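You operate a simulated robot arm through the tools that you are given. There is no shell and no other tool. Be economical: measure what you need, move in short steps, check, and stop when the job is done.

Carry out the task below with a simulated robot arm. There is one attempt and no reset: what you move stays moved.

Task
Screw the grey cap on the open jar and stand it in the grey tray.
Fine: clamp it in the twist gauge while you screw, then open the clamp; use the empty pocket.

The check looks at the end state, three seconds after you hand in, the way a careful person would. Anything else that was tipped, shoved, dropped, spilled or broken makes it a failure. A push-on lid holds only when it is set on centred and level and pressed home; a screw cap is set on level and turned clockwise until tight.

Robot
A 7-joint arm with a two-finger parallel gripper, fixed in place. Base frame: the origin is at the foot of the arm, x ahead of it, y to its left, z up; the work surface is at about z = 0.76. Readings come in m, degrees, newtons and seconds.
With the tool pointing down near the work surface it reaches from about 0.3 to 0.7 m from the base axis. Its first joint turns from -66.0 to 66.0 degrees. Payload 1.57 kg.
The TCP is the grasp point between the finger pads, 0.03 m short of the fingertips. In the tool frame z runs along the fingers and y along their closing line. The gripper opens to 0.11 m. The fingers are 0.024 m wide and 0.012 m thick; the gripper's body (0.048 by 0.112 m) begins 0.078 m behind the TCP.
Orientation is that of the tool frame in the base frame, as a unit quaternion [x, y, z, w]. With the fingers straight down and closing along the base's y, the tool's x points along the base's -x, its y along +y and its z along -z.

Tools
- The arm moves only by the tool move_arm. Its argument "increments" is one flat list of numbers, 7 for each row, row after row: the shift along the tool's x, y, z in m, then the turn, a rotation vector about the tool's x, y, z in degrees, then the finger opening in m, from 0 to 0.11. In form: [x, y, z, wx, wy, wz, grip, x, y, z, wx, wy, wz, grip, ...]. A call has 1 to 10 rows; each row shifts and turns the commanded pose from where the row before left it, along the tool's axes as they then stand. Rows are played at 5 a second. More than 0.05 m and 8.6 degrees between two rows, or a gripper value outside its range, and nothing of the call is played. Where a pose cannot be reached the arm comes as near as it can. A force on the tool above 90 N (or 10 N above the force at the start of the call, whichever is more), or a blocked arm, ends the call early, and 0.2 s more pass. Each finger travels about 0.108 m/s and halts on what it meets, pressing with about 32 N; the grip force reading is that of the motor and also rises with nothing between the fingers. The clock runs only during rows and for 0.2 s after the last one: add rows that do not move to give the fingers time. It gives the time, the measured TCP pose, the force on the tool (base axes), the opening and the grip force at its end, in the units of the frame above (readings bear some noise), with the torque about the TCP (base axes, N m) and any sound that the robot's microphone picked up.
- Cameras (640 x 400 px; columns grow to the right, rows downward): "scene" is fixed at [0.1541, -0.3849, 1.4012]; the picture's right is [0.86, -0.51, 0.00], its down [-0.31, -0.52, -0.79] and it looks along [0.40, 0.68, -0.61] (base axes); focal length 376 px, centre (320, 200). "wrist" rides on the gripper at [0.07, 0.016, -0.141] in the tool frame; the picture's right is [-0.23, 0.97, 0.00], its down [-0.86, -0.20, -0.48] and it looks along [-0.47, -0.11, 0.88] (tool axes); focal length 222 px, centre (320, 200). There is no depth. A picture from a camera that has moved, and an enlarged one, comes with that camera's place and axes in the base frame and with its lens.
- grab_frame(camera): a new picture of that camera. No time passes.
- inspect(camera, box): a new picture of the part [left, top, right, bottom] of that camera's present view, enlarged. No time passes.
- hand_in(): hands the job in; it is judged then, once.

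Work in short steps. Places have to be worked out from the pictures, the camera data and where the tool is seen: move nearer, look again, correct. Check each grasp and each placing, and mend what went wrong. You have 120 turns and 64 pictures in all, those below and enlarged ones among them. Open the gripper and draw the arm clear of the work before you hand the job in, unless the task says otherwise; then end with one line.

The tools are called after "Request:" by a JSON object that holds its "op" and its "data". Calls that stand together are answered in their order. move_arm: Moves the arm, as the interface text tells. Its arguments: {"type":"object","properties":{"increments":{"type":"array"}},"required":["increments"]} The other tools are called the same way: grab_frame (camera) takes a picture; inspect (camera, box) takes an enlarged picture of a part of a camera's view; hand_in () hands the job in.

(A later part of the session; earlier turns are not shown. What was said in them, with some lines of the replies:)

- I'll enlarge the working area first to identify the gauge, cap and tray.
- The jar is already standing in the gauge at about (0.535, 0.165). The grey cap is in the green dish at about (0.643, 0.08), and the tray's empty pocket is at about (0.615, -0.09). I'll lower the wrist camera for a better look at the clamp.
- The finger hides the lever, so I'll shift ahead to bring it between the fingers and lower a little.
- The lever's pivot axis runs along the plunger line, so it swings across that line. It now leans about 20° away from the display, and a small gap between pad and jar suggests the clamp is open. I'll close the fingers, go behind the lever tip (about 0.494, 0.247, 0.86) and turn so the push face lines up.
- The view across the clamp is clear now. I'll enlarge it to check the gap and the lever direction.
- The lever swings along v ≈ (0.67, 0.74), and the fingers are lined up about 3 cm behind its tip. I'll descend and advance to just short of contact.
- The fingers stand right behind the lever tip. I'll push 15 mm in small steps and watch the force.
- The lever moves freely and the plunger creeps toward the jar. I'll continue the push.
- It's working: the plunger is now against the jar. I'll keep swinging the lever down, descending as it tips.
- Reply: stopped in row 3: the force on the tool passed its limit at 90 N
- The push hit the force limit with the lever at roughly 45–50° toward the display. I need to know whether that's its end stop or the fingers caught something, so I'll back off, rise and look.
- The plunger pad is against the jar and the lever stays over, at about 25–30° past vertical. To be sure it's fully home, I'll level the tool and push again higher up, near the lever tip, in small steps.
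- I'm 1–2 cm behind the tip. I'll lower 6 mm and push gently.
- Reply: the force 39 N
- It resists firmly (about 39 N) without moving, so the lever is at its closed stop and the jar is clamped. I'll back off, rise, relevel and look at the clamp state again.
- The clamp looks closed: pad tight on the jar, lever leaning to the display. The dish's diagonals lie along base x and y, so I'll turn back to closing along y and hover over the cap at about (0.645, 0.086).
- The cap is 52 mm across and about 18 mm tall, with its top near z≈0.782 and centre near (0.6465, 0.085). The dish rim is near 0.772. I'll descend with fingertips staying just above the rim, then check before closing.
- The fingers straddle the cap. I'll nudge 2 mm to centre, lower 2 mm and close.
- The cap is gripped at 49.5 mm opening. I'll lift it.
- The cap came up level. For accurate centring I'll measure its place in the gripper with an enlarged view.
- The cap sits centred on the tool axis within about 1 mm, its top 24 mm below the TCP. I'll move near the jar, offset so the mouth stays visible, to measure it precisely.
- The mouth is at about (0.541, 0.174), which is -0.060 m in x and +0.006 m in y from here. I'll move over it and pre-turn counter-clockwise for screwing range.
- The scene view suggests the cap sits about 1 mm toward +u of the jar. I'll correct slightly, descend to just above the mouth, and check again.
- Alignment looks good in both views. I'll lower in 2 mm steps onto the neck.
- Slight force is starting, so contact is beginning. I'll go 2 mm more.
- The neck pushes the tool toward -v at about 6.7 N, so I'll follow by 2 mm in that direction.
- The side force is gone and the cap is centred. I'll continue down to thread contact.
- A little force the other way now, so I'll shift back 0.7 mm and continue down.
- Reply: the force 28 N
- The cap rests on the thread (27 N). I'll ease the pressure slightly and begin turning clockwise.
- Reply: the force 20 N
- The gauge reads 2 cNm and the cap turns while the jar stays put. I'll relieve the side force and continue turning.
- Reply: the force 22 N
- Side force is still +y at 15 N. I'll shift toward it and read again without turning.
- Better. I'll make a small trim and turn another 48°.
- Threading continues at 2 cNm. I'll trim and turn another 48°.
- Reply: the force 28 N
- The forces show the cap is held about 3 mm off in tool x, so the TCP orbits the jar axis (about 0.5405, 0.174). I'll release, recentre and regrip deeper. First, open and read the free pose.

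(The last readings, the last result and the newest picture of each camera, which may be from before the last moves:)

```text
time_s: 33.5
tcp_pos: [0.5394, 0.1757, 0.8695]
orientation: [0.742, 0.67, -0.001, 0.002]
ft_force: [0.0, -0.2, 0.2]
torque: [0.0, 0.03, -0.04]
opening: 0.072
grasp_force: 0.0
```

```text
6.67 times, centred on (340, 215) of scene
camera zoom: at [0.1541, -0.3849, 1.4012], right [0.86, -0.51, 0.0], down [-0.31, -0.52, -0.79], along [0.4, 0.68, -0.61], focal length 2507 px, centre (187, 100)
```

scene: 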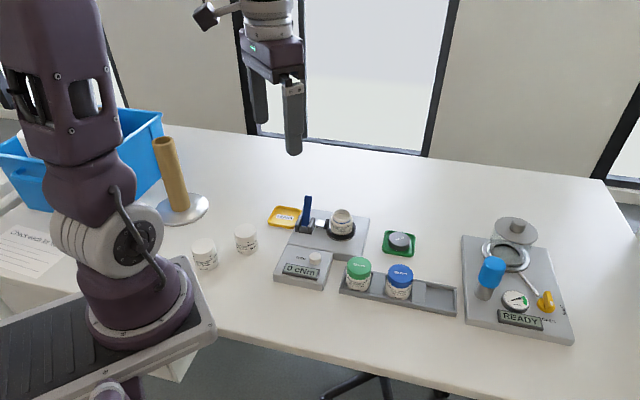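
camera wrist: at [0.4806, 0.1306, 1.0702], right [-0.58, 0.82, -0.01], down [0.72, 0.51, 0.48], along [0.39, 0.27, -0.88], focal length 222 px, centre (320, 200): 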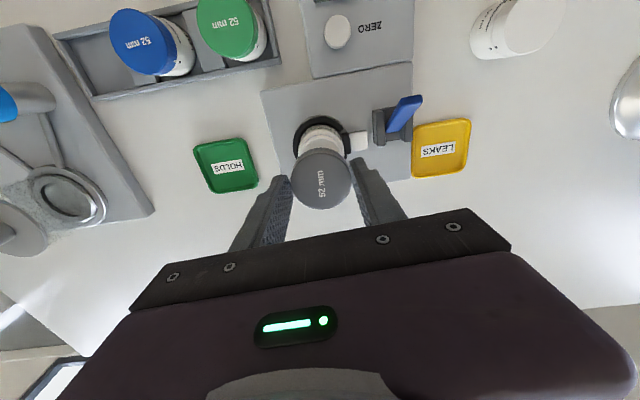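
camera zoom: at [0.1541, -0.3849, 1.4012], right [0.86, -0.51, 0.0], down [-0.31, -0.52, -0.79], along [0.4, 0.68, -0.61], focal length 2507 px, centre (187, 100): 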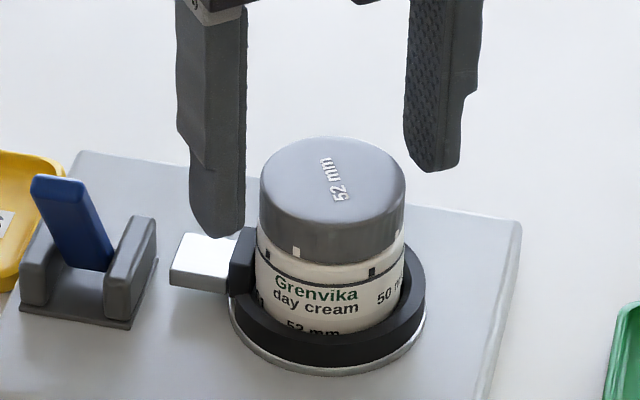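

The cap is sitting level and has turned about 144°. Its centre is at about (0.541, 0.175). I'll recentre and rotate back counter-clockwise with fingers open.

Request:
{"op": "move_arm", "data": {"increments": [-0.0007, 0.0017, 0, 0, 0, -8, 0.072, 0, 0, 0, 0, 0, -8, 0.072, 0, 0, 0, 0, 0, -8, 0.072, 0, 0, 0, 0, 0, -8, 0.072, 0, 0, 0, 0, 0, -8, 0.072, 0, 0, 0, 0, 0, -8, 0.072, 0, 0, 0, 0, 0, -8, 0.072, 0, 0, 0, 0, 0, -8, 0.072, 0, 0, 0, 0, 0, -8, 0.072, 0, 0, 0, 0, 0, -8, 0.072]}}

Request:
{"op": "move_arm", "data": {"increments": [0, 0, 0, 0, 0, -8, 0.072, 0, 0, 0, 0, 0, -8, 0.072, 0, 0, 0, 0, 0, -8, 0.072, 0, 0, 0, 0, 0, -8, 0.072, 0, 0, 0, 0, 0, -8, 0.072, 0, 0, 0, 0, 0, -8, 0.072, 0, 0, 0, 0, 0, -8, 0.072, 0, 0, 0, 0, 0, -8, 0.072, 0, 0, 0, 0, 0, 0, 0.072]}}

Request:
{"op": "inspect", "data": {"camera": "wrist", "box": [240, 110, 400, 230]}}

```text
time_s: 35.7
tcp_pos: [0.542, 0.1739, 0.8683]
orientation: [0.136, 0.991, -0.002, 0.002]
ft_force: [1.2, -0.6, -0.1]
torque: [-0.02, -0.01, -0.01]
opening: 0.072
grasp_force: 0.1
```

```text
time_s: 37.7
tcp_pos: [0.5413, 0.1761, 0.8685]
orientation: [-0.41, 0.912, -0.002, 0.001]
ft_force: [-0.3, -0.7, 0.5]
torque: [0.02, -0.01, 0.0]
opening: 0.0722
grasp_force: 0.0
```

```text
3.33 times, centred on (320, 170) of wrist
camera zoom: at [0.4833, 0.135, 1.0106], right [-0.58, 0.82, 0.0], down [0.72, 0.51, 0.48], along [0.39, 0.27, -0.88], focal length 740 px, centre (320, 300)
```

zoom: 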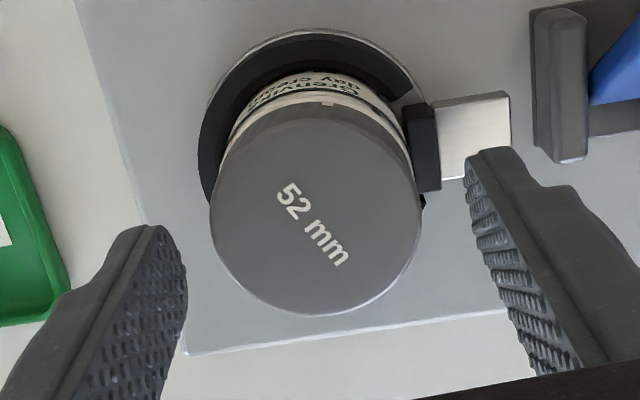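

On average the cap centre is about (0.5404, 0.174), so I'll shift +2 mm in tool x, lower 4 mm and regrip.

Request:
{"op": "move_arm", "data": {"increments": [0.002, -0.0008, 0.002, 0, 0, 0, 0.072, 0, 0, 0.002, 0, 0, 0, 0.072, 0, 0, 0, 0, 0, 0, 0.055, 0, 0, 0, 0, 0, 0, 0.04, 0, 0, 0, 0, 0, 0, 0.04]}}

```text
time_s: 38.9
tcp_pos: [0.5419, 0.1726, 0.8641]
orientation: [-0.409, 0.912, -0.002, 0.001]
ft_force: [-4.7, 2.9, 0.2]
torque: [0.06, 0.15, 0.05]
opening: 0.0491
grasp_force: 32.1
```

Gripped. I'll trim 1 mm along tool y and turn 56°.

Request:
{"op": "move_arm", "data": {"increments": [0, 0.0012, 0, 0, 0, 0, 0.04, 0, 0, 0.0001, 0, 0, 8, 0.04, 0, 0, 0.0001, 0, 0, 8, 0.04, 0, 0, 0.0001, 0, 0, 8, 0.04, 0, 0, 0.0001, 0, 0, 8, 0.04, 0, 0, 0.0001, 0, 0, 8, 0.04, 0, 0, 0.0001, 0, 0, 8, 0.04]}}

Request:
{"op": "inspect", "data": {"camera": "scene", "box": [265, 180, 385, 285]}}

```text
time_s: 40.5
tcp_pos: [0.5413, 0.1737, 0.8644]
orientation: [-0.001, 1.0, -0.001, 0.002]
ft_force: [8.3, -4.3, 1.3]
torque: [-0.3, -0.08, -0.03]
opening: 0.0493
grasp_force: 32.6
```

```text
3.81 times, centred on (325, 232) of scene
camera zoom: at [0.1542, -0.385, 1.4011], right [0.86, -0.51, 0.0], down [-0.31, -0.52, -0.79], along [0.4, 0.68, -0.61], focal length 1433 px, centre (301, 76)
```

zoom: 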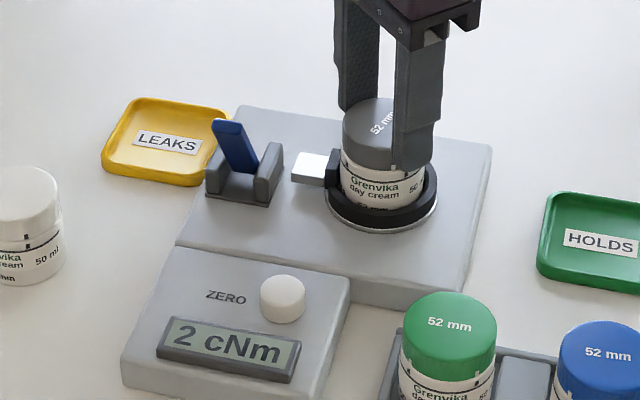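

Still 2 cNm on the display. I'll trim and continue.

Request:
{"op": "move_arm", "data": {"increments": [-0.0008, -0.0008, 0, 0, 0, 0, 0.04, 0, 0, 0.0001, 0, 0, 8, 0.04, 0, 0, 0.0001, 0, 0, 8, 0.04, 0, 0, 0.0001, 0, 0, 8, 0.04, 0, 0, 0.0001, 0, 0, 8, 0.04, 0, 0, 0.0001, 0, 0, 8, 0.04, 0, 0, 0.0001, 0, 0, 8, 0.04]}}

```text
time_s: 42.1
tcp_pos: [0.542, 0.1742, 0.8637]
orientation: [0.406, 0.914, -0.001, 0.003]
ft_force: [-0.5, 1.1, 3.6]
torque: [0.08, 0.3, 0.01]
opening: 0.0494
grasp_force: 32.4
```

Well centred now. I'll continue 48° more.

Request:
{"op": "move_arm", "data": {"increments": [0, 0, 0.0001, 0, 0, 8, 0.04, 0, 0, 0.0001, 0, 0, 8, 0.04, 0, 0, 0.0001, 0, 0, 8, 0.04, 0, 0, 0.0001, 0, 0, 8, 0.04, 0, 0, 0.0001, 0, 0, 8, 0.04, 0, 0, 0.0001, 0, 0, 8, 0.04]}}

Request:
{"op": "inspect", "data": {"camera": "scene", "box": [265, 180, 385, 285]}}

```text
time_s: 43.5
tcp_pos: [0.5412, 0.1741, 0.8615]
orientation: [0.743, 0.67, 0.0, 0.003]
ft_force: [-3.1, -0.9, 1.5]
torque: [-0.04, 0.1, 0.58]
opening: 0.0495
grasp_force: 32.1
```

```text
3.81 times, centred on (325, 232) of scene
camera zoom: at [0.154, -0.3849, 1.4012], right [0.86, -0.51, 0.0], down [-0.31, -0.52, -0.79], along [0.4, 0.68, -0.61], focal length 1433 px, centre (301, 76)
```

zoom: 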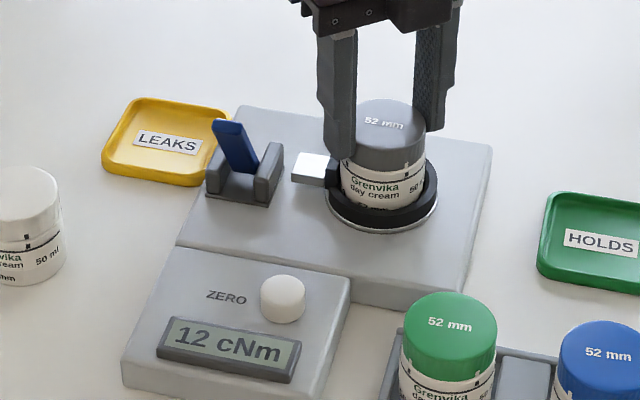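

Torque is rising: 12 cNm on the display and 0.58 N m at the wrist. I'll add a few more small turns.

Request:
{"op": "move_arm", "data": {"increments": [0, 0, 0, 0, 0, 4, 0.04, 0, 0, 0, 0, 0, 4, 0.04, 0, 0, 0, 0, 0, 0, 0.04]}}

Request:
{"op": "inspect", "data": {"camera": "scene", "box": [265, 180, 385, 285]}}

```text
time_s: 44.3
tcp_pos: [0.5414, 0.1727, 0.8625]
orientation: [0.787, 0.617, 0.001, 0.002]
ft_force: [-1.5, -0.2, -1.3]
torque: [-0.02, 0.07, 0.68]
opening: 0.0491
grasp_force: 32.2
```

```text
3.81 times, centred on (325, 232) of scene
camera zoom: at [0.1541, -0.3849, 1.4012], right [0.86, -0.51, 0.0], down [-0.31, -0.52, -0.79], along [0.4, 0.68, -0.61], focal length 1433 px, centre (301, 76)
```

zoom: 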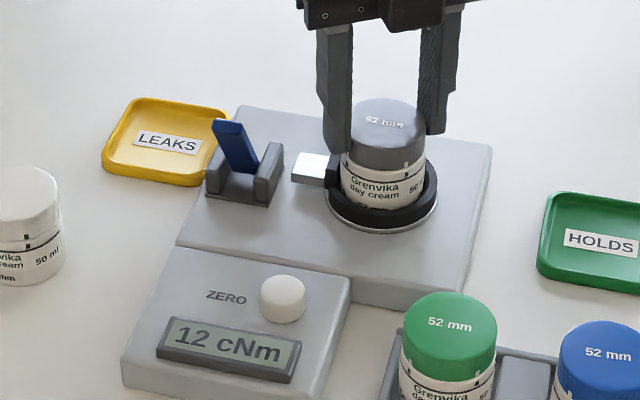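

Torque is 0.68 N m but the display stays at 12 and the cap mark hasn't moved, so the fingers may be slipping. I'll zoom in.

Request:
{"op": "inspect", "data": {"camera": "scene", "box": [315, 192, 365, 240]}}

```text
8.33 times, centred on (340, 216) of scene
camera zoom: at [0.1541, -0.3849, 1.4012], right [0.86, -0.51, 0.0], down [-0.31, -0.52, -0.79], along [0.4, 0.68, -0.61], focal length 3134 px, centre (153, 67)
```

zoom: 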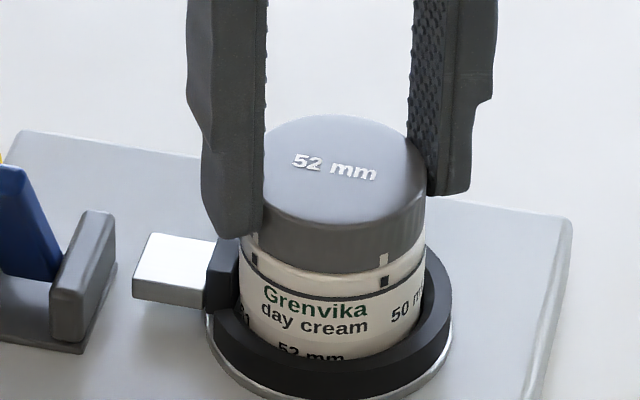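

The cap marks now line up with the jar marks, which may mean fully tight. I'll compare with the finished jars in the tray.

Request:
{"op": "inspect", "data": {"camera": "scene", "box": [335, 245, 425, 310]}}

```text
6.15 times, centred on (380, 278) of scene
camera zoom: at [0.1541, -0.3849, 1.4012], right [0.86, -0.51, 0.0], down [-0.31, -0.52, -0.79], along [0.4, 0.68, -0.61], focal length 2314 px, centre (-49, -277)
```

zoom: 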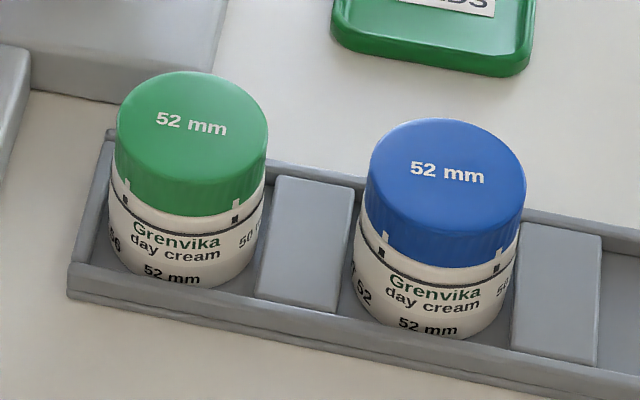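

The marks and gap match the finished jars, so the cap is essentially home. I'll apply another 8° to confirm it's at its stop.

Request:
{"op": "move_arm", "data": {"increments": [0, 0, 0, 0, 0, 4, 0.035, 0, 0, 0, 0, 0, 4, 0.035, 0, 0, 0, 0, 0, 4, 0.035]}}

Request:
{"op": "inspect", "data": {"camera": "scene", "box": [285, 185, 385, 275]}}

```text
time_s: 45.1
tcp_pos: [0.5417, 0.1744, 0.862]
orientation: [0.847, 0.531, 0.001, 0.002]
ft_force: [-2.5, 0.0, 0.5]
torque: [-0.05, 0.08, 0.79]
opening: 0.0495
grasp_force: 31.7
```

```text
4.44 times, centred on (335, 230) of scene
camera zoom: at [0.154, -0.3849, 1.4012], right [0.86, -0.51, 0.0], down [-0.31, -0.52, -0.79], along [0.4, 0.68, -0.61], focal length 1671 px, centre (253, 67)
```

zoom: 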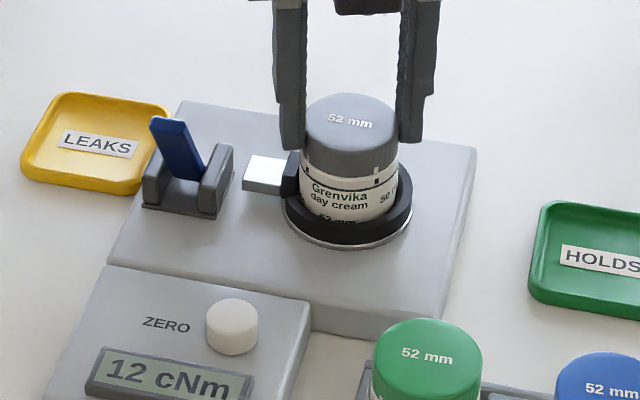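

The cap no longer turns even at 0.79 N m and the fingers slip on it, so it's tight. I'll release, rise clear and view it.

Request:
{"op": "move_arm", "data": {"increments": [0, 0, 0, 0, 0, 0, 0.06, 0, 0, 0, 0, 0, 0, 0.075, 0, 0, -0.02, 0, 0, 0, 0.075, 0, 0, -0.04, 0, 0, 0, 0.075, 0, 0, -0.04, 0, 0, 0, 0.075, 0, 0, 0, 0, 0, 0, 0.075]}}

Request:
{"op": "inspect", "data": {"camera": "scene", "box": [285, 185, 385, 275]}}

```text
time_s: 46.5
tcp_pos: [0.541, 0.1736, 0.9629]
orientation: [0.847, 0.532, 0.001, 0.003]
ft_force: [0.1, 0.0, 0.4]
torque: [-0.02, 0.0, -0.03]
opening: 0.0749
grasp_force: 0.1
```

```text
4.44 times, centred on (335, 230) of scene
camera zoom: at [0.1541, -0.3849, 1.4012], right [0.86, -0.51, 0.0], down [-0.31, -0.52, -0.79], along [0.4, 0.68, -0.61], focal length 1671 px, centre (253, 67)
```

zoom: 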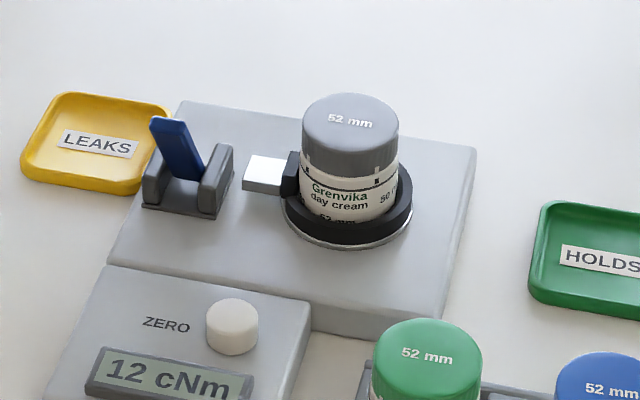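

The display holds its peak, and cap and jar match the finished ones. Next I'll open the clamp: close the fingers, turn to face along v, and go to the display side of the lever.

Request:
{"op": "move_arm", "data": {"increments": [0, 0, 0, 0, 0, 8, 0.04, 0, 0, 0, 0, 0, 8, 0, -0.0273, -0.0288, 0, 0, 0, 0, 0, -0.0273, -0.0288, 0, 0, 0, 0, 0, -0.0273, -0.0288, 0, 0, 0, 0, 0, 0, 0, 0, 0, 0, 0, 0]}}

Request:
{"op": "grab_frame", "data": {"camera": "wrist"}}

```text
time_s: 47.9
tcp_pos: [0.4204, 0.1675, 0.9606]
orientation: [0.913, 0.409, 0.001, 0.002]
ft_force: [-0.3, -0.4, -0.2]
torque: [-0.01, 0.01, 0.03]
opening: 0.0
grasp_force: 21.7
```

```text
17 pictures are left
camera wrist: at [0.4789, 0.2097, 1.1033], right [0.58, -0.82, 0.01], down [-0.72, -0.5, 0.48], along [-0.39, -0.28, -0.88], focal length 222 px, centre (320, 200)
```

wrist: 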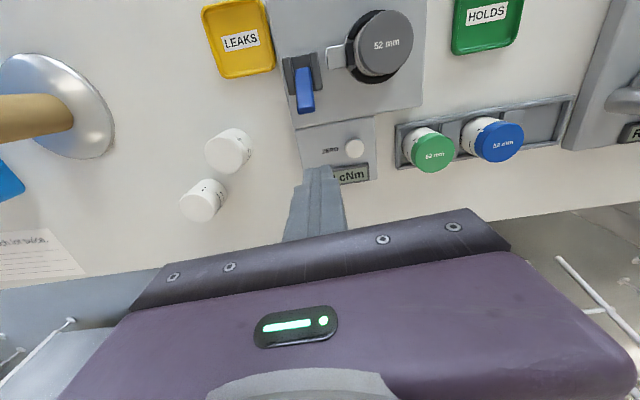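

I'm lined up with the lever. I'll descend and push it back toward open in small steps.

Request:
{"op": "move_arm", "data": {"increments": [0, 0, 0.048, 0, 0, 0, 0, 0, 0, 0.047, 0, 0, 0, 0, 0.015, 0, 0, 0, 0, 0, 0, 0.015, 0, 0, 0, 0, 0, 0, 0.007, 0, 0, 0, 0, 0, 0, 0.007, 0, 0, 0, 0, 0, 0, 0.007, 0, 0, 0, 0, 0, 0]}}

```text
time_s: 49.5
tcp_pos: [0.456, 0.2077, 0.8671]
orientation: [0.913, 0.409, 0.001, 0.003]
ft_force: [0.0, 0.2, 0.1]
torque: [-0.03, 0.0, -0.02]
opening: 0.0
grasp_force: 21.3
```

No resistance so far. I'll continue.

Request:
{"op": "move_arm", "data": {"increments": [0.006, 0, 0, 0, 0, 0, 0, 0.006, 0, 0, 0, 0, 0, 0, 0.006, 0, 0, 0, 0, 0, 0]}}

Request:
{"op": "inspect", "data": {"camera": "scene", "box": [270, 170, 390, 260]}}

```text
time_s: 50.3
tcp_pos: [0.469, 0.2204, 0.8671]
orientation: [0.913, 0.409, 0.001, 0.003]
ft_force: [-0.6, -0.2, 0.8]
torque: [0.02, 0.04, -0.03]
opening: 0.0
grasp_force: 21.3
```

```text
4.44 times, centred on (330, 215) of scene
camera zoom: at [0.1541, -0.3849, 1.4012], right [0.86, -0.51, 0.0], down [-0.31, -0.52, -0.79], along [0.4, 0.68, -0.61], focal length 1671 px, centre (276, 133)
```

zoom: 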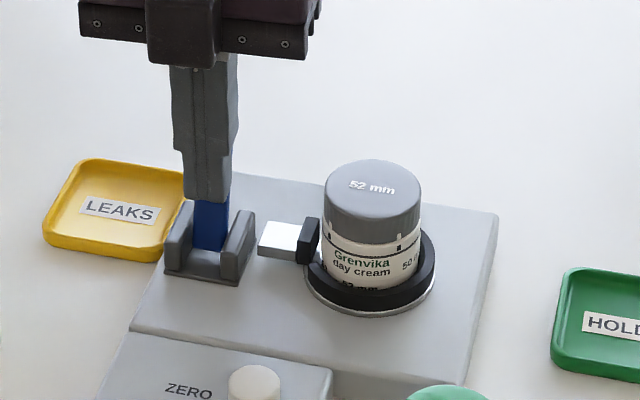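

The plunger has retracted. I'll push a little further, to the original open angle.

Request:
{"op": "move_arm", "data": {"increments": [0.003, 0, 0, 0, 0, 0, 0, 0.003, 0, 0, 0, 0, 0, 0]}}

Request:
{"op": "move_arm", "data": {"increments": [0.002, 0, 0, 0, 0, 0, 0, 0.002, 0, 0, 0, 0, 0, 0]}}

```text
time_s: 50.9
tcp_pos: [0.4725, 0.2251, 0.8678]
orientation: [0.913, 0.408, 0.001, 0.003]
ft_force: [-0.4, -0.1, 0.0]
torque: [0.03, 0.0, -0.02]
opening: 0.0
grasp_force: 21.3
```

```text
time_s: 51.5
tcp_pos: [0.4743, 0.2285, 0.8679]
orientation: [0.912, 0.41, 0.001, 0.003]
ft_force: [0.5, -0.3, 0.3]
torque: [0.02, -0.03, 0.01]
opening: 0.0
grasp_force: 21.9
```

I'll push 4 mm more, then back off, rise and look.

Request:
{"op": "move_arm", "data": {"increments": [0.002, 0, 0, 0, 0, 0, 0, 0.002, 0, 0, 0, 0, 0, 0, -0.02, 0, 0, 0, 0, 0, 0, -0.015, 0, -0.03, 0, 0, 0, 0, 0, 0, -0.05, 0, 0, 0, 0, 0, 0, -0.03, 0, 0, 0, 0.04, 0, 0, 0, 0, 0, 0, 0.08]}}

Request:
{"op": "inspect", "data": {"camera": "scene", "box": [270, 170, 390, 260]}}

```text
time_s: 53.1
tcp_pos: [0.4525, 0.2058, 0.9782]
orientation: [0.913, 0.408, 0.0, 0.002]
ft_force: [0.2, -0.8, -0.3]
torque: [-0.02, 0.01, 0.02]
opening: 0.0799
grasp_force: 0.1
```

```text
4.44 times, centred on (330, 215) of scene
camera zoom: at [0.1541, -0.3849, 1.4012], right [0.86, -0.51, 0.0], down [-0.31, -0.52, -0.79], along [0.4, 0.68, -0.61], focal length 1671 px, centre (276, 133)
```

zoom: 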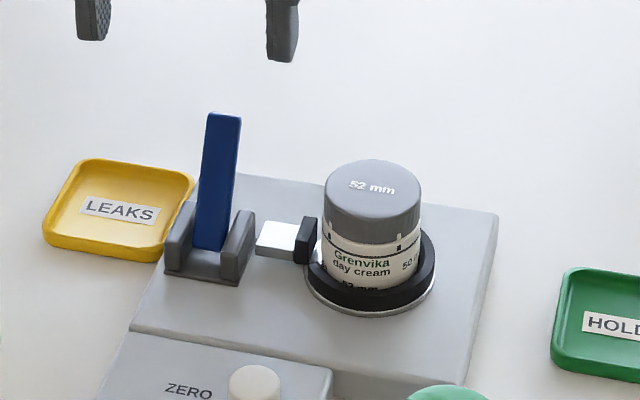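

The clamp is open as it was at the start. I'll turn so the fingers close across the tray's long direction, then move over the jar.

Request:
{"op": "move_arm", "data": {"increments": [0, 0, 0, 0, 0, -8, 0.08, 0, 0, 0, 0, 0, -8, 0.08, 0, 0, 0, 0, 0, -8, 0.08, 0, 0, 0, 0, 0, -8, 0.08, 0, 0, 0, 0, 0, -8, 0.08, 0, 0, 0, 0, 0, -8, 0.08, 0, 0, 0, 0, 0, -8, 0.08, 0, 0, 0, 0, 0, -8, 0.08, 0, 0, 0, 0, 0, -8, 0.08, 0, 0, 0, 0, 0, -8, 0.08]}}

Request:
{"op": "move_arm", "data": {"increments": [0, 0, 0, 0, 0, -4, 0.08, -0.028, 0.015, 0, 0, 0, 0, 0.08, -0.028, 0.015, 0, 0, 0, 0, 0.08, -0.0265, 0.0141, 0, 0, 0, 0, 0.08, 0, 0, 0, 0, 0, 0, 0.08]}}

Request:
{"op": "inspect", "data": {"camera": "wrist", "box": [200, 40, 440, 220]}}

```text
time_s: 55.3
tcp_pos: [0.4532, 0.2049, 0.9766]
orientation: [0.435, 0.9, -0.001, 0.002]
ft_force: [-0.3, 0.2, 0.3]
torque: [0.01, 0.03, 0.03]
opening: 0.0802
grasp_force: 0.1
```

```text
time_s: 56.5
tcp_pos: [0.5413, 0.1745, 0.9771]
orientation: [0.404, 0.915, -0.001, 0.002]
ft_force: [0.4, 0.2, 0.0]
torque: [-0.01, -0.01, -0.01]
opening: 0.0801
grasp_force: 0.0
```

```text
2.22 times, centred on (320, 130) of wrist
camera zoom: at [0.5056, 0.2373, 1.1184], right [0.87, 0.49, 0.0], down [0.43, -0.77, 0.48], along [0.24, -0.42, -0.88], focal length 494 px, centre (320, 356)
```

zoom: 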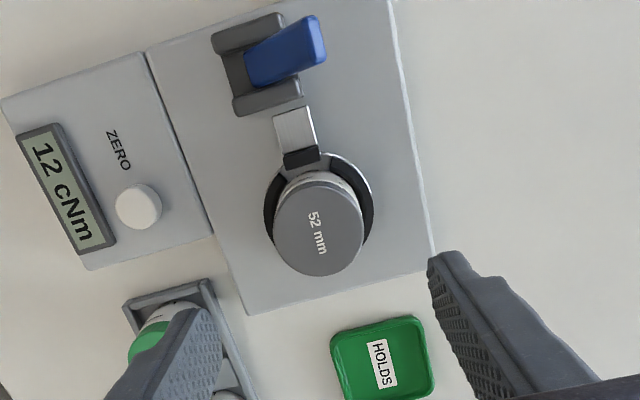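

The cap is centred between the fingers. I'll descend and grip it.

Request:
{"op": "move_arm", "data": {"increments": [0, 0, 0.04, 0, 0, 0, 0.08, 0, 0, 0.04, 0, 0, 0, 0.08, 0, 0, 0.034, 0, 0, 0, 0.08, 0, 0, 0, 0, 0, 0, 0.055, 0, 0, 0, 0, 0, 0, 0.04, 0, 0, 0, 0, 0, 0, 0.04]}}

```text
time_s: 57.9
tcp_pos: [0.543, 0.1751, 0.864]
orientation: [0.406, 0.914, -0.001, 0.002]
ft_force: [-5.0, -3.0, 1.2]
torque: [-0.2, 0.25, 0.01]
opening: 0.0497
grasp_force: 31.8
```

Gripped, with a mild side load. I'll trim it off and lift slowly.

Request:
{"op": "move_arm", "data": {"increments": [0, -0.0013, 0, 0, 0, 0, 0.04, 0, 0, -0.004, 0, 0, 0, 0.04, 0, 0, -0.008, 0, 0, 0, 0.04, 0, 0, -0.015, 0, 0, 0, 0.04, 0, 0, -0.03, 0, 0, 0, 0.04, 0, 0, -0.04, 0, 0, 0, 0.04, 0, 0, 0, 0, 0, 0, 0.04]}}

Request:
{"op": "inspect", "data": {"camera": "scene", "box": [270, 140, 410, 250]}}

```text
time_s: 59.5
tcp_pos: [0.5427, 0.1744, 0.9605]
orientation: [0.405, 0.914, -0.002, 0.003]
ft_force: [0.1, -0.6, -0.6]
torque: [-0.01, 0.0, -0.02]
opening: 0.0496
grasp_force: 32.0
```

```text
3.64 times, centred on (340, 195) of scene
camera zoom: at [0.1541, -0.3849, 1.4012], right [0.86, -0.51, 0.0], down [-0.31, -0.52, -0.79], along [0.4, 0.68, -0.61], focal length 1368 px, centre (247, 218)
```

zoom: 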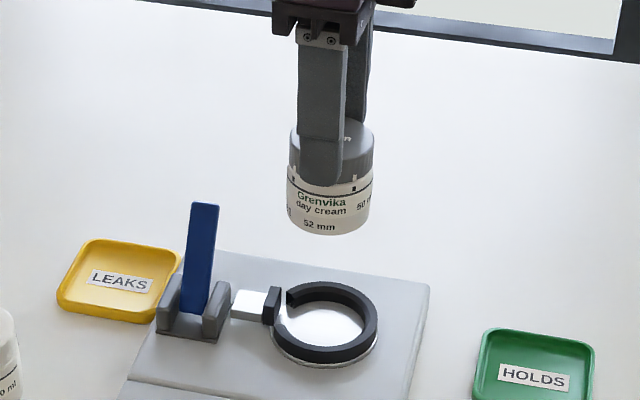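

The jar came up whole with its cap. From the pictures I place the empty pocket at about (0.613, -0.086). I'll carry it there at this height and check.

Request:
{"op": "move_arm", "data": {"increments": [-0.0401, -0.0202, 0, 0, 0, 0, 0.04, -0.0401, -0.0202, 0, 0, 0, 0, 0.04, -0.0401, -0.0202, 0, 0, 0, 0, 0.04, -0.0401, -0.0202, 0, 0, 0, 0, 0.04, -0.0401, -0.0202, 0, 0, 0, 0, 0.04, -0.0401, -0.0202, 0, 0, 0, 0, 0.04, 0, 0, 0, 0, 0, 0, 0.04, 0, 0, 0, 0, 0, 0, 0.04]}}

Request:
{"op": "inspect", "data": {"camera": "scene", "box": [340, 180, 500, 330]}}

Request:
{"op": "inspect", "data": {"camera": "wrist", "box": [200, 40, 440, 220]}}

```text
time_s: 61.3
tcp_pos: [0.6151, -0.0849, 0.9621]
orientation: [0.404, 0.915, 0.0, 0.002]
ft_force: [-0.1, 0.4, -1.3]
torque: [0.03, 0.0, 0.0]
opening: 0.0499
grasp_force: 32.1
```

```text
2.67 times, centred on (420, 255) of scene
camera zoom: at [0.1541, -0.3849, 1.4012], right [0.86, -0.51, 0.0], down [-0.31, -0.52, -0.79], along [0.4, 0.68, -0.61], focal length 1003 px, centre (53, 53)
```

zoom: 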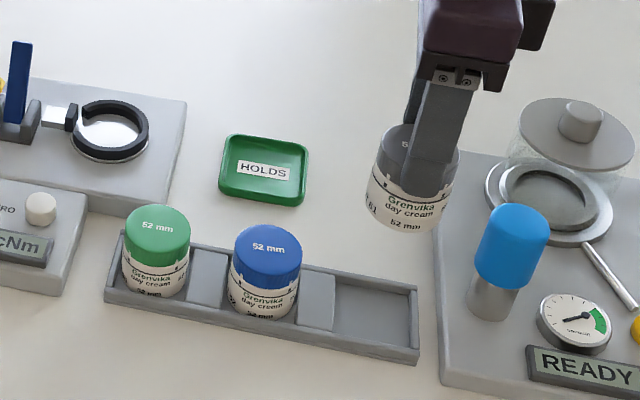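

```text
2.22 times, centred on (320, 130) of wrist
camera zoom: at [0.5797, -0.0219, 1.1034], right [0.87, 0.49, 0.0], down [0.43, -0.77, 0.48], along [0.24, -0.42, -0.88], focal length 494 px, centre (320, 356)
```

zoom: 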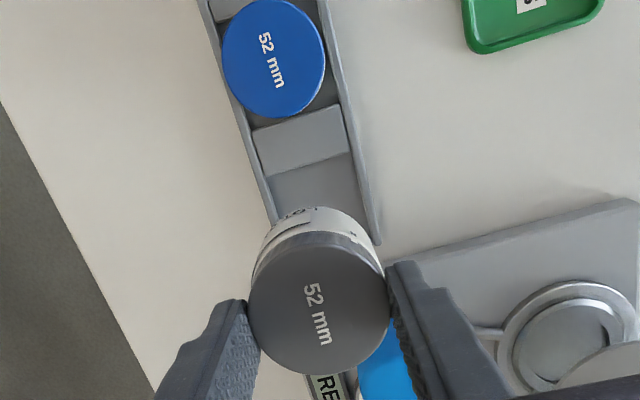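

The wrist view puts the pocket centre at about (0.6146, -0.085), essentially under the jar. I'll descend most of the way and check.

Request:
{"op": "move_arm", "data": {"increments": [0, 0, 0.04, 0, 0, 0, 0.04, 0, 0, 0.035, 0, 0, 0, 0.04, 0, 0, 0.02, 0, 0, 0, 0.04, 0, 0, 0, 0, 0, 0, 0.04]}}

Request:
{"op": "inspect", "data": {"camera": "scene", "box": [390, 230, 480, 320]}}

Request:
{"op": "inspect", "data": {"camera": "wrist", "box": [240, 80, 400, 210]}}

```text
time_s: 62.3
tcp_pos: [0.6152, -0.0868, 0.8679]
orientation: [0.405, 0.915, -0.001, 0.002]
ft_force: [-0.4, 0.0, -2.3]
torque: [-0.03, -0.01, -0.03]
opening: 0.0494
grasp_force: 32.3
```

```text
4.44 times, centred on (435, 275) of scene
camera zoom: at [0.1541, -0.3849, 1.4012], right [0.86, -0.51, 0.0], down [-0.31, -0.52, -0.79], along [0.4, 0.68, -0.61], focal length 1671 px, centre (-191, -133)
```

zoom: 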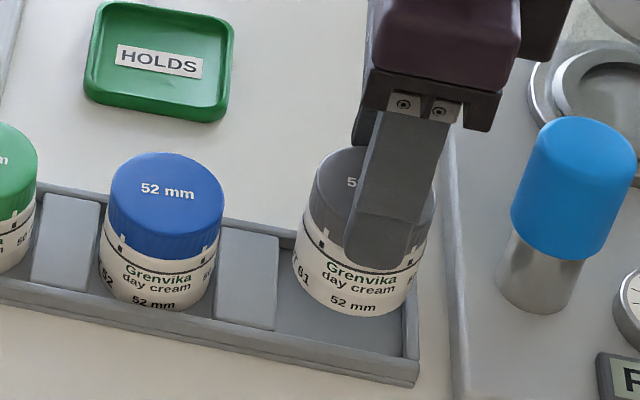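

```text
3.08 times, centred on (320, 145) of wrist
camera zoom: at [0.5799, -0.0237, 1.0083], right [0.87, 0.49, 0.0], down [0.43, -0.77, 0.48], along [0.24, -0.42, -0.88], focal length 684 px, centre (320, 369)
```

zoom: 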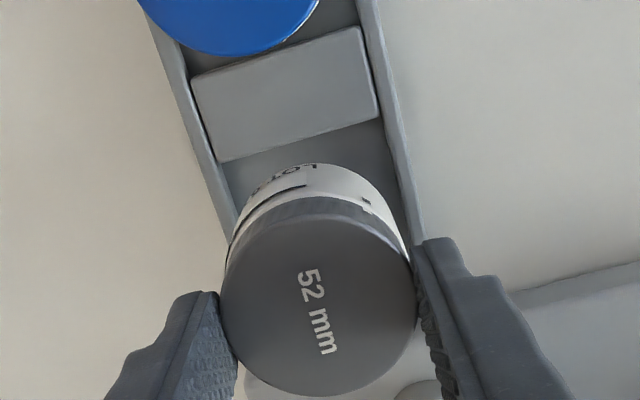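

Perpendicular to the tray the jar is centred; along the tray it may be 1–2 mm toward the end wall. I'll shift 1 mm back and lower gradually, watching force.

Request:
{"op": "move_arm", "data": {"increments": [0.0012, 0, 0.006, 0, 0, 0, 0.04, 0, 0, 0.004, 0, 0, 0, 0.04, 0, 0, 0.003, 0, 0, 0, 0.04, 0, 0, 0.002, 0, 0, 0, 0.04]}}

Request:
{"op": "inspect", "data": {"camera": "scene", "box": [390, 230, 480, 320]}}

```text
time_s: 63.3
tcp_pos: [0.6121, -0.0852, 0.851]
orientation: [0.404, 0.915, -0.001, 0.003]
ft_force: [0.7, 0.2, -1.2]
torque: [0.01, -0.04, 0.04]
opening: 0.0496
grasp_force: 31.7
```

```text
4.44 times, centred on (435, 275) of scene
camera zoom: at [0.1541, -0.3849, 1.4012], right [0.86, -0.51, 0.0], down [-0.31, -0.52, -0.79], along [0.4, 0.68, -0.61], focal length 1671 px, centre (-191, -133)
```

zoom: 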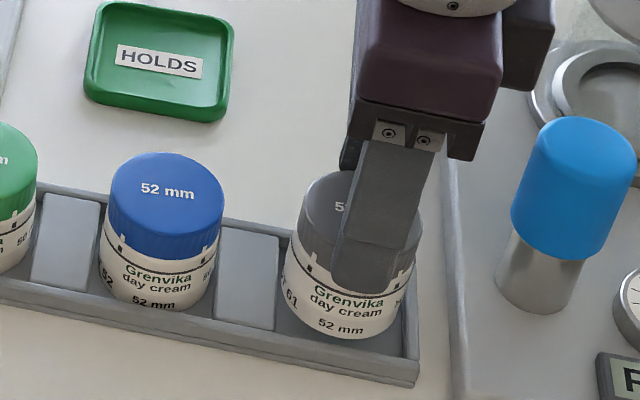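

It's going in between block and end wall, with the text nearly at the wall line as on the blue jar. I'll keep lowering in 1.5 mm steps.

Request:
{"op": "move_arm", "data": {"increments": [0, 0, 0.0015, 0, 0, 0, 0.04, 0, 0, 0.0015, 0, 0, 0, 0.04, 0, 0, 0.0015, 0, 0, 0, 0.04, 0, 0, 0.0015, 0, 0, 0, 0.04]}}

```text
time_s: 64.3
tcp_pos: [0.6135, -0.0857, 0.8452]
orientation: [0.405, 0.914, 0.0, 0.002]
ft_force: [3.2, 4.8, 0.0]
torque: [0.19, -0.21, 0.03]
opening: 0.0495
grasp_force: 31.9
```

The jar brushes the near wall (force toward +v). I'll shift 2 mm that way and read.

Request:
{"op": "move_arm", "data": {"increments": [0, 0.002, 0, 0, 0, 0, 0.04, 0, 0, 0, 0, 0, 0, 0.04]}}

Request:
{"op": "inspect", "data": {"camera": "wrist", "box": [240, 80, 400, 210]}}

```text
time_s: 64.9
tcp_pos: [0.6128, -0.0846, 0.8453]
orientation: [0.405, 0.914, -0.001, 0.001]
ft_force: [0.2, -0.4, -1.3]
torque: [0.0, 0.03, -0.01]
opening: 0.0495
grasp_force: 32.1
```

```text
3.08 times, centred on (320, 145) of wrist
camera zoom: at [0.5779, -0.0217, 0.9865], right [0.87, 0.49, 0.0], down [0.43, -0.77, 0.48], along [0.23, -0.42, -0.88], focal length 684 px, centre (320, 369)
```

zoom: 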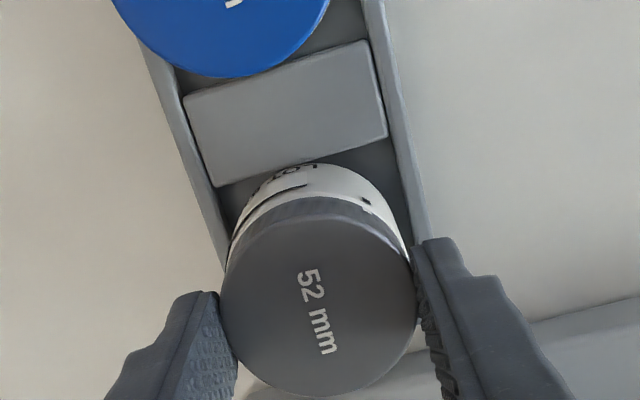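

Free again. I'll shift 1 mm more to the same side and continue lowering.

Request:
{"op": "move_arm", "data": {"increments": [0, 0.001, 0.001, 0, 0, 0, 0.04, 0, 0, 0.0015, 0, 0, 0, 0.04, 0, 0, 0.0015, 0, 0, 0, 0.04, 0, 0, 0.0015, 0, 0, 0, 0.04]}}

```text
time_s: 65.9
tcp_pos: [0.6148, -0.0833, 0.8396]
orientation: [0.405, 0.914, 0.0, 0.002]
ft_force: [0.4, -1.0, -1.0]
torque: [-0.02, 0.0, 0.02]
opening: 0.0495
grasp_force: 31.8
```

Still free, so I'll go on down.

Request:
{"op": "move_arm", "data": {"increments": [0, 0, 0.0015, 0, 0, 0, 0.04, 0, 0, 0.0015, 0, 0, 0, 0.04, 0, 0, 0.001, 0, 0, 0, 0.04]}}

```text
time_s: 66.7
tcp_pos: [0.6138, -0.0848, 0.8369]
orientation: [0.405, 0.915, -0.001, 0.003]
ft_force: [-6.0, -0.9, 20.0]
torque: [0.12, 0.22, 0.04]
opening: 0.0494
grasp_force: 31.3
```

There's a 20 N floor contact at z=0.837, matching the expected height. I'll look before releasing.

Request:
{"op": "inspect", "data": {"camera": "scene", "box": [390, 230, 480, 320]}}

```text
4.44 times, centred on (435, 275) of scene
camera zoom: at [0.1535, -0.3848, 1.4012], right [0.86, -0.51, 0.0], down [-0.31, -0.52, -0.79], along [0.4, 0.68, -0.61], focal length 1671 px, centre (-191, -133)
```

zoom: 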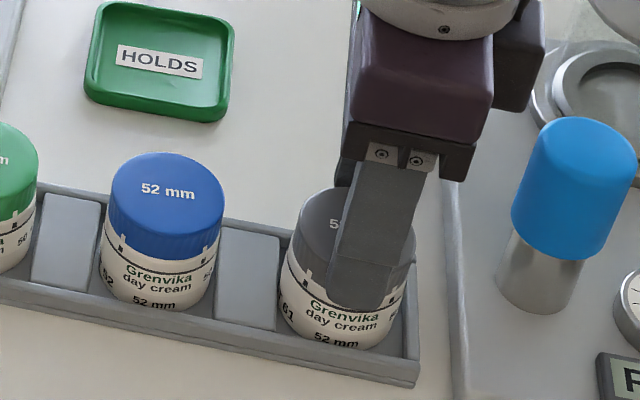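

The jar is down in the pocket like its neighbours. I'll ease off, open and rise.

Request:
{"op": "move_arm", "data": {"increments": [0.0005, -0.0005, -0.001, 0, 0, 0, 0.04, 0, 0, 0, 0, 0, 0, 0.055, 0, 0, 0, 0, 0, 0, 0.07, 0, 0, 0, 0, 0, 0, 0.075, 0, 0, -0.02, 0, 0, 0, 0.075, 0, 0, -0.04, 0, 0, 0, 0.075, 0, 0, -0.05, 0, 0, 0, 0.075, 0, 0, -0.05, 0, 0, 0, 0.075, 0, 0, 0, 0, 0, 0, 0.075]}}

Request:
{"op": "grab_frame", "data": {"camera": "scene"}}

Request:
{"op": "inspect", "data": {"camera": "scene", "box": [335, 235, 475, 325]}}

```text
time_s: 68.7
tcp_pos: [0.613, -0.0803, 0.9983]
orientation: [0.405, 0.914, -0.001, 0.002]
ft_force: [-0.2, 0.0, 0.1]
torque: [0.02, -0.03, -0.01]
opening: 0.0748
grasp_force: 0.1
```

```text
5 pictures are left
```

scene: 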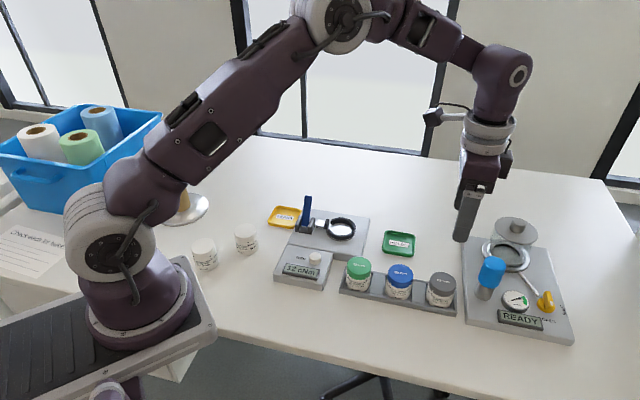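

```text
4.44 times, centred on (405, 280) of scene
camera zoom: at [0.1541, -0.3849, 1.4012], right [0.86, -0.51, 0.0], down [-0.31, -0.52, -0.79], along [0.4, 0.68, -0.61], focal length 1671 px, centre (-58, -156)
```

zoom: 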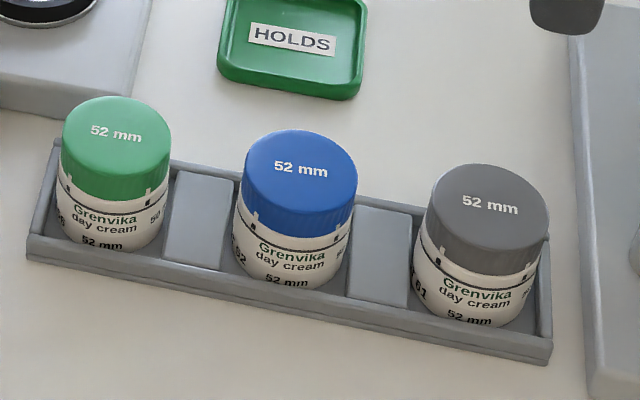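

The jar stands upright in the pocket, its cap marks aligned like the neighbours'. The clamp is open, nothing else has moved, and the gripper is open and clear, so I'm handing in.

Request:
{"op": "hand_in", "data": {}}

```text
The job is handed in.
```

The grey cap is screwed on until it would not turn further, the clamp is open, and the jar stands in the tray's empty pocket. The twist gauge read 12 cNm, though I felt about 0.8 N m at the wrist when the fingers began to slip on the cap.
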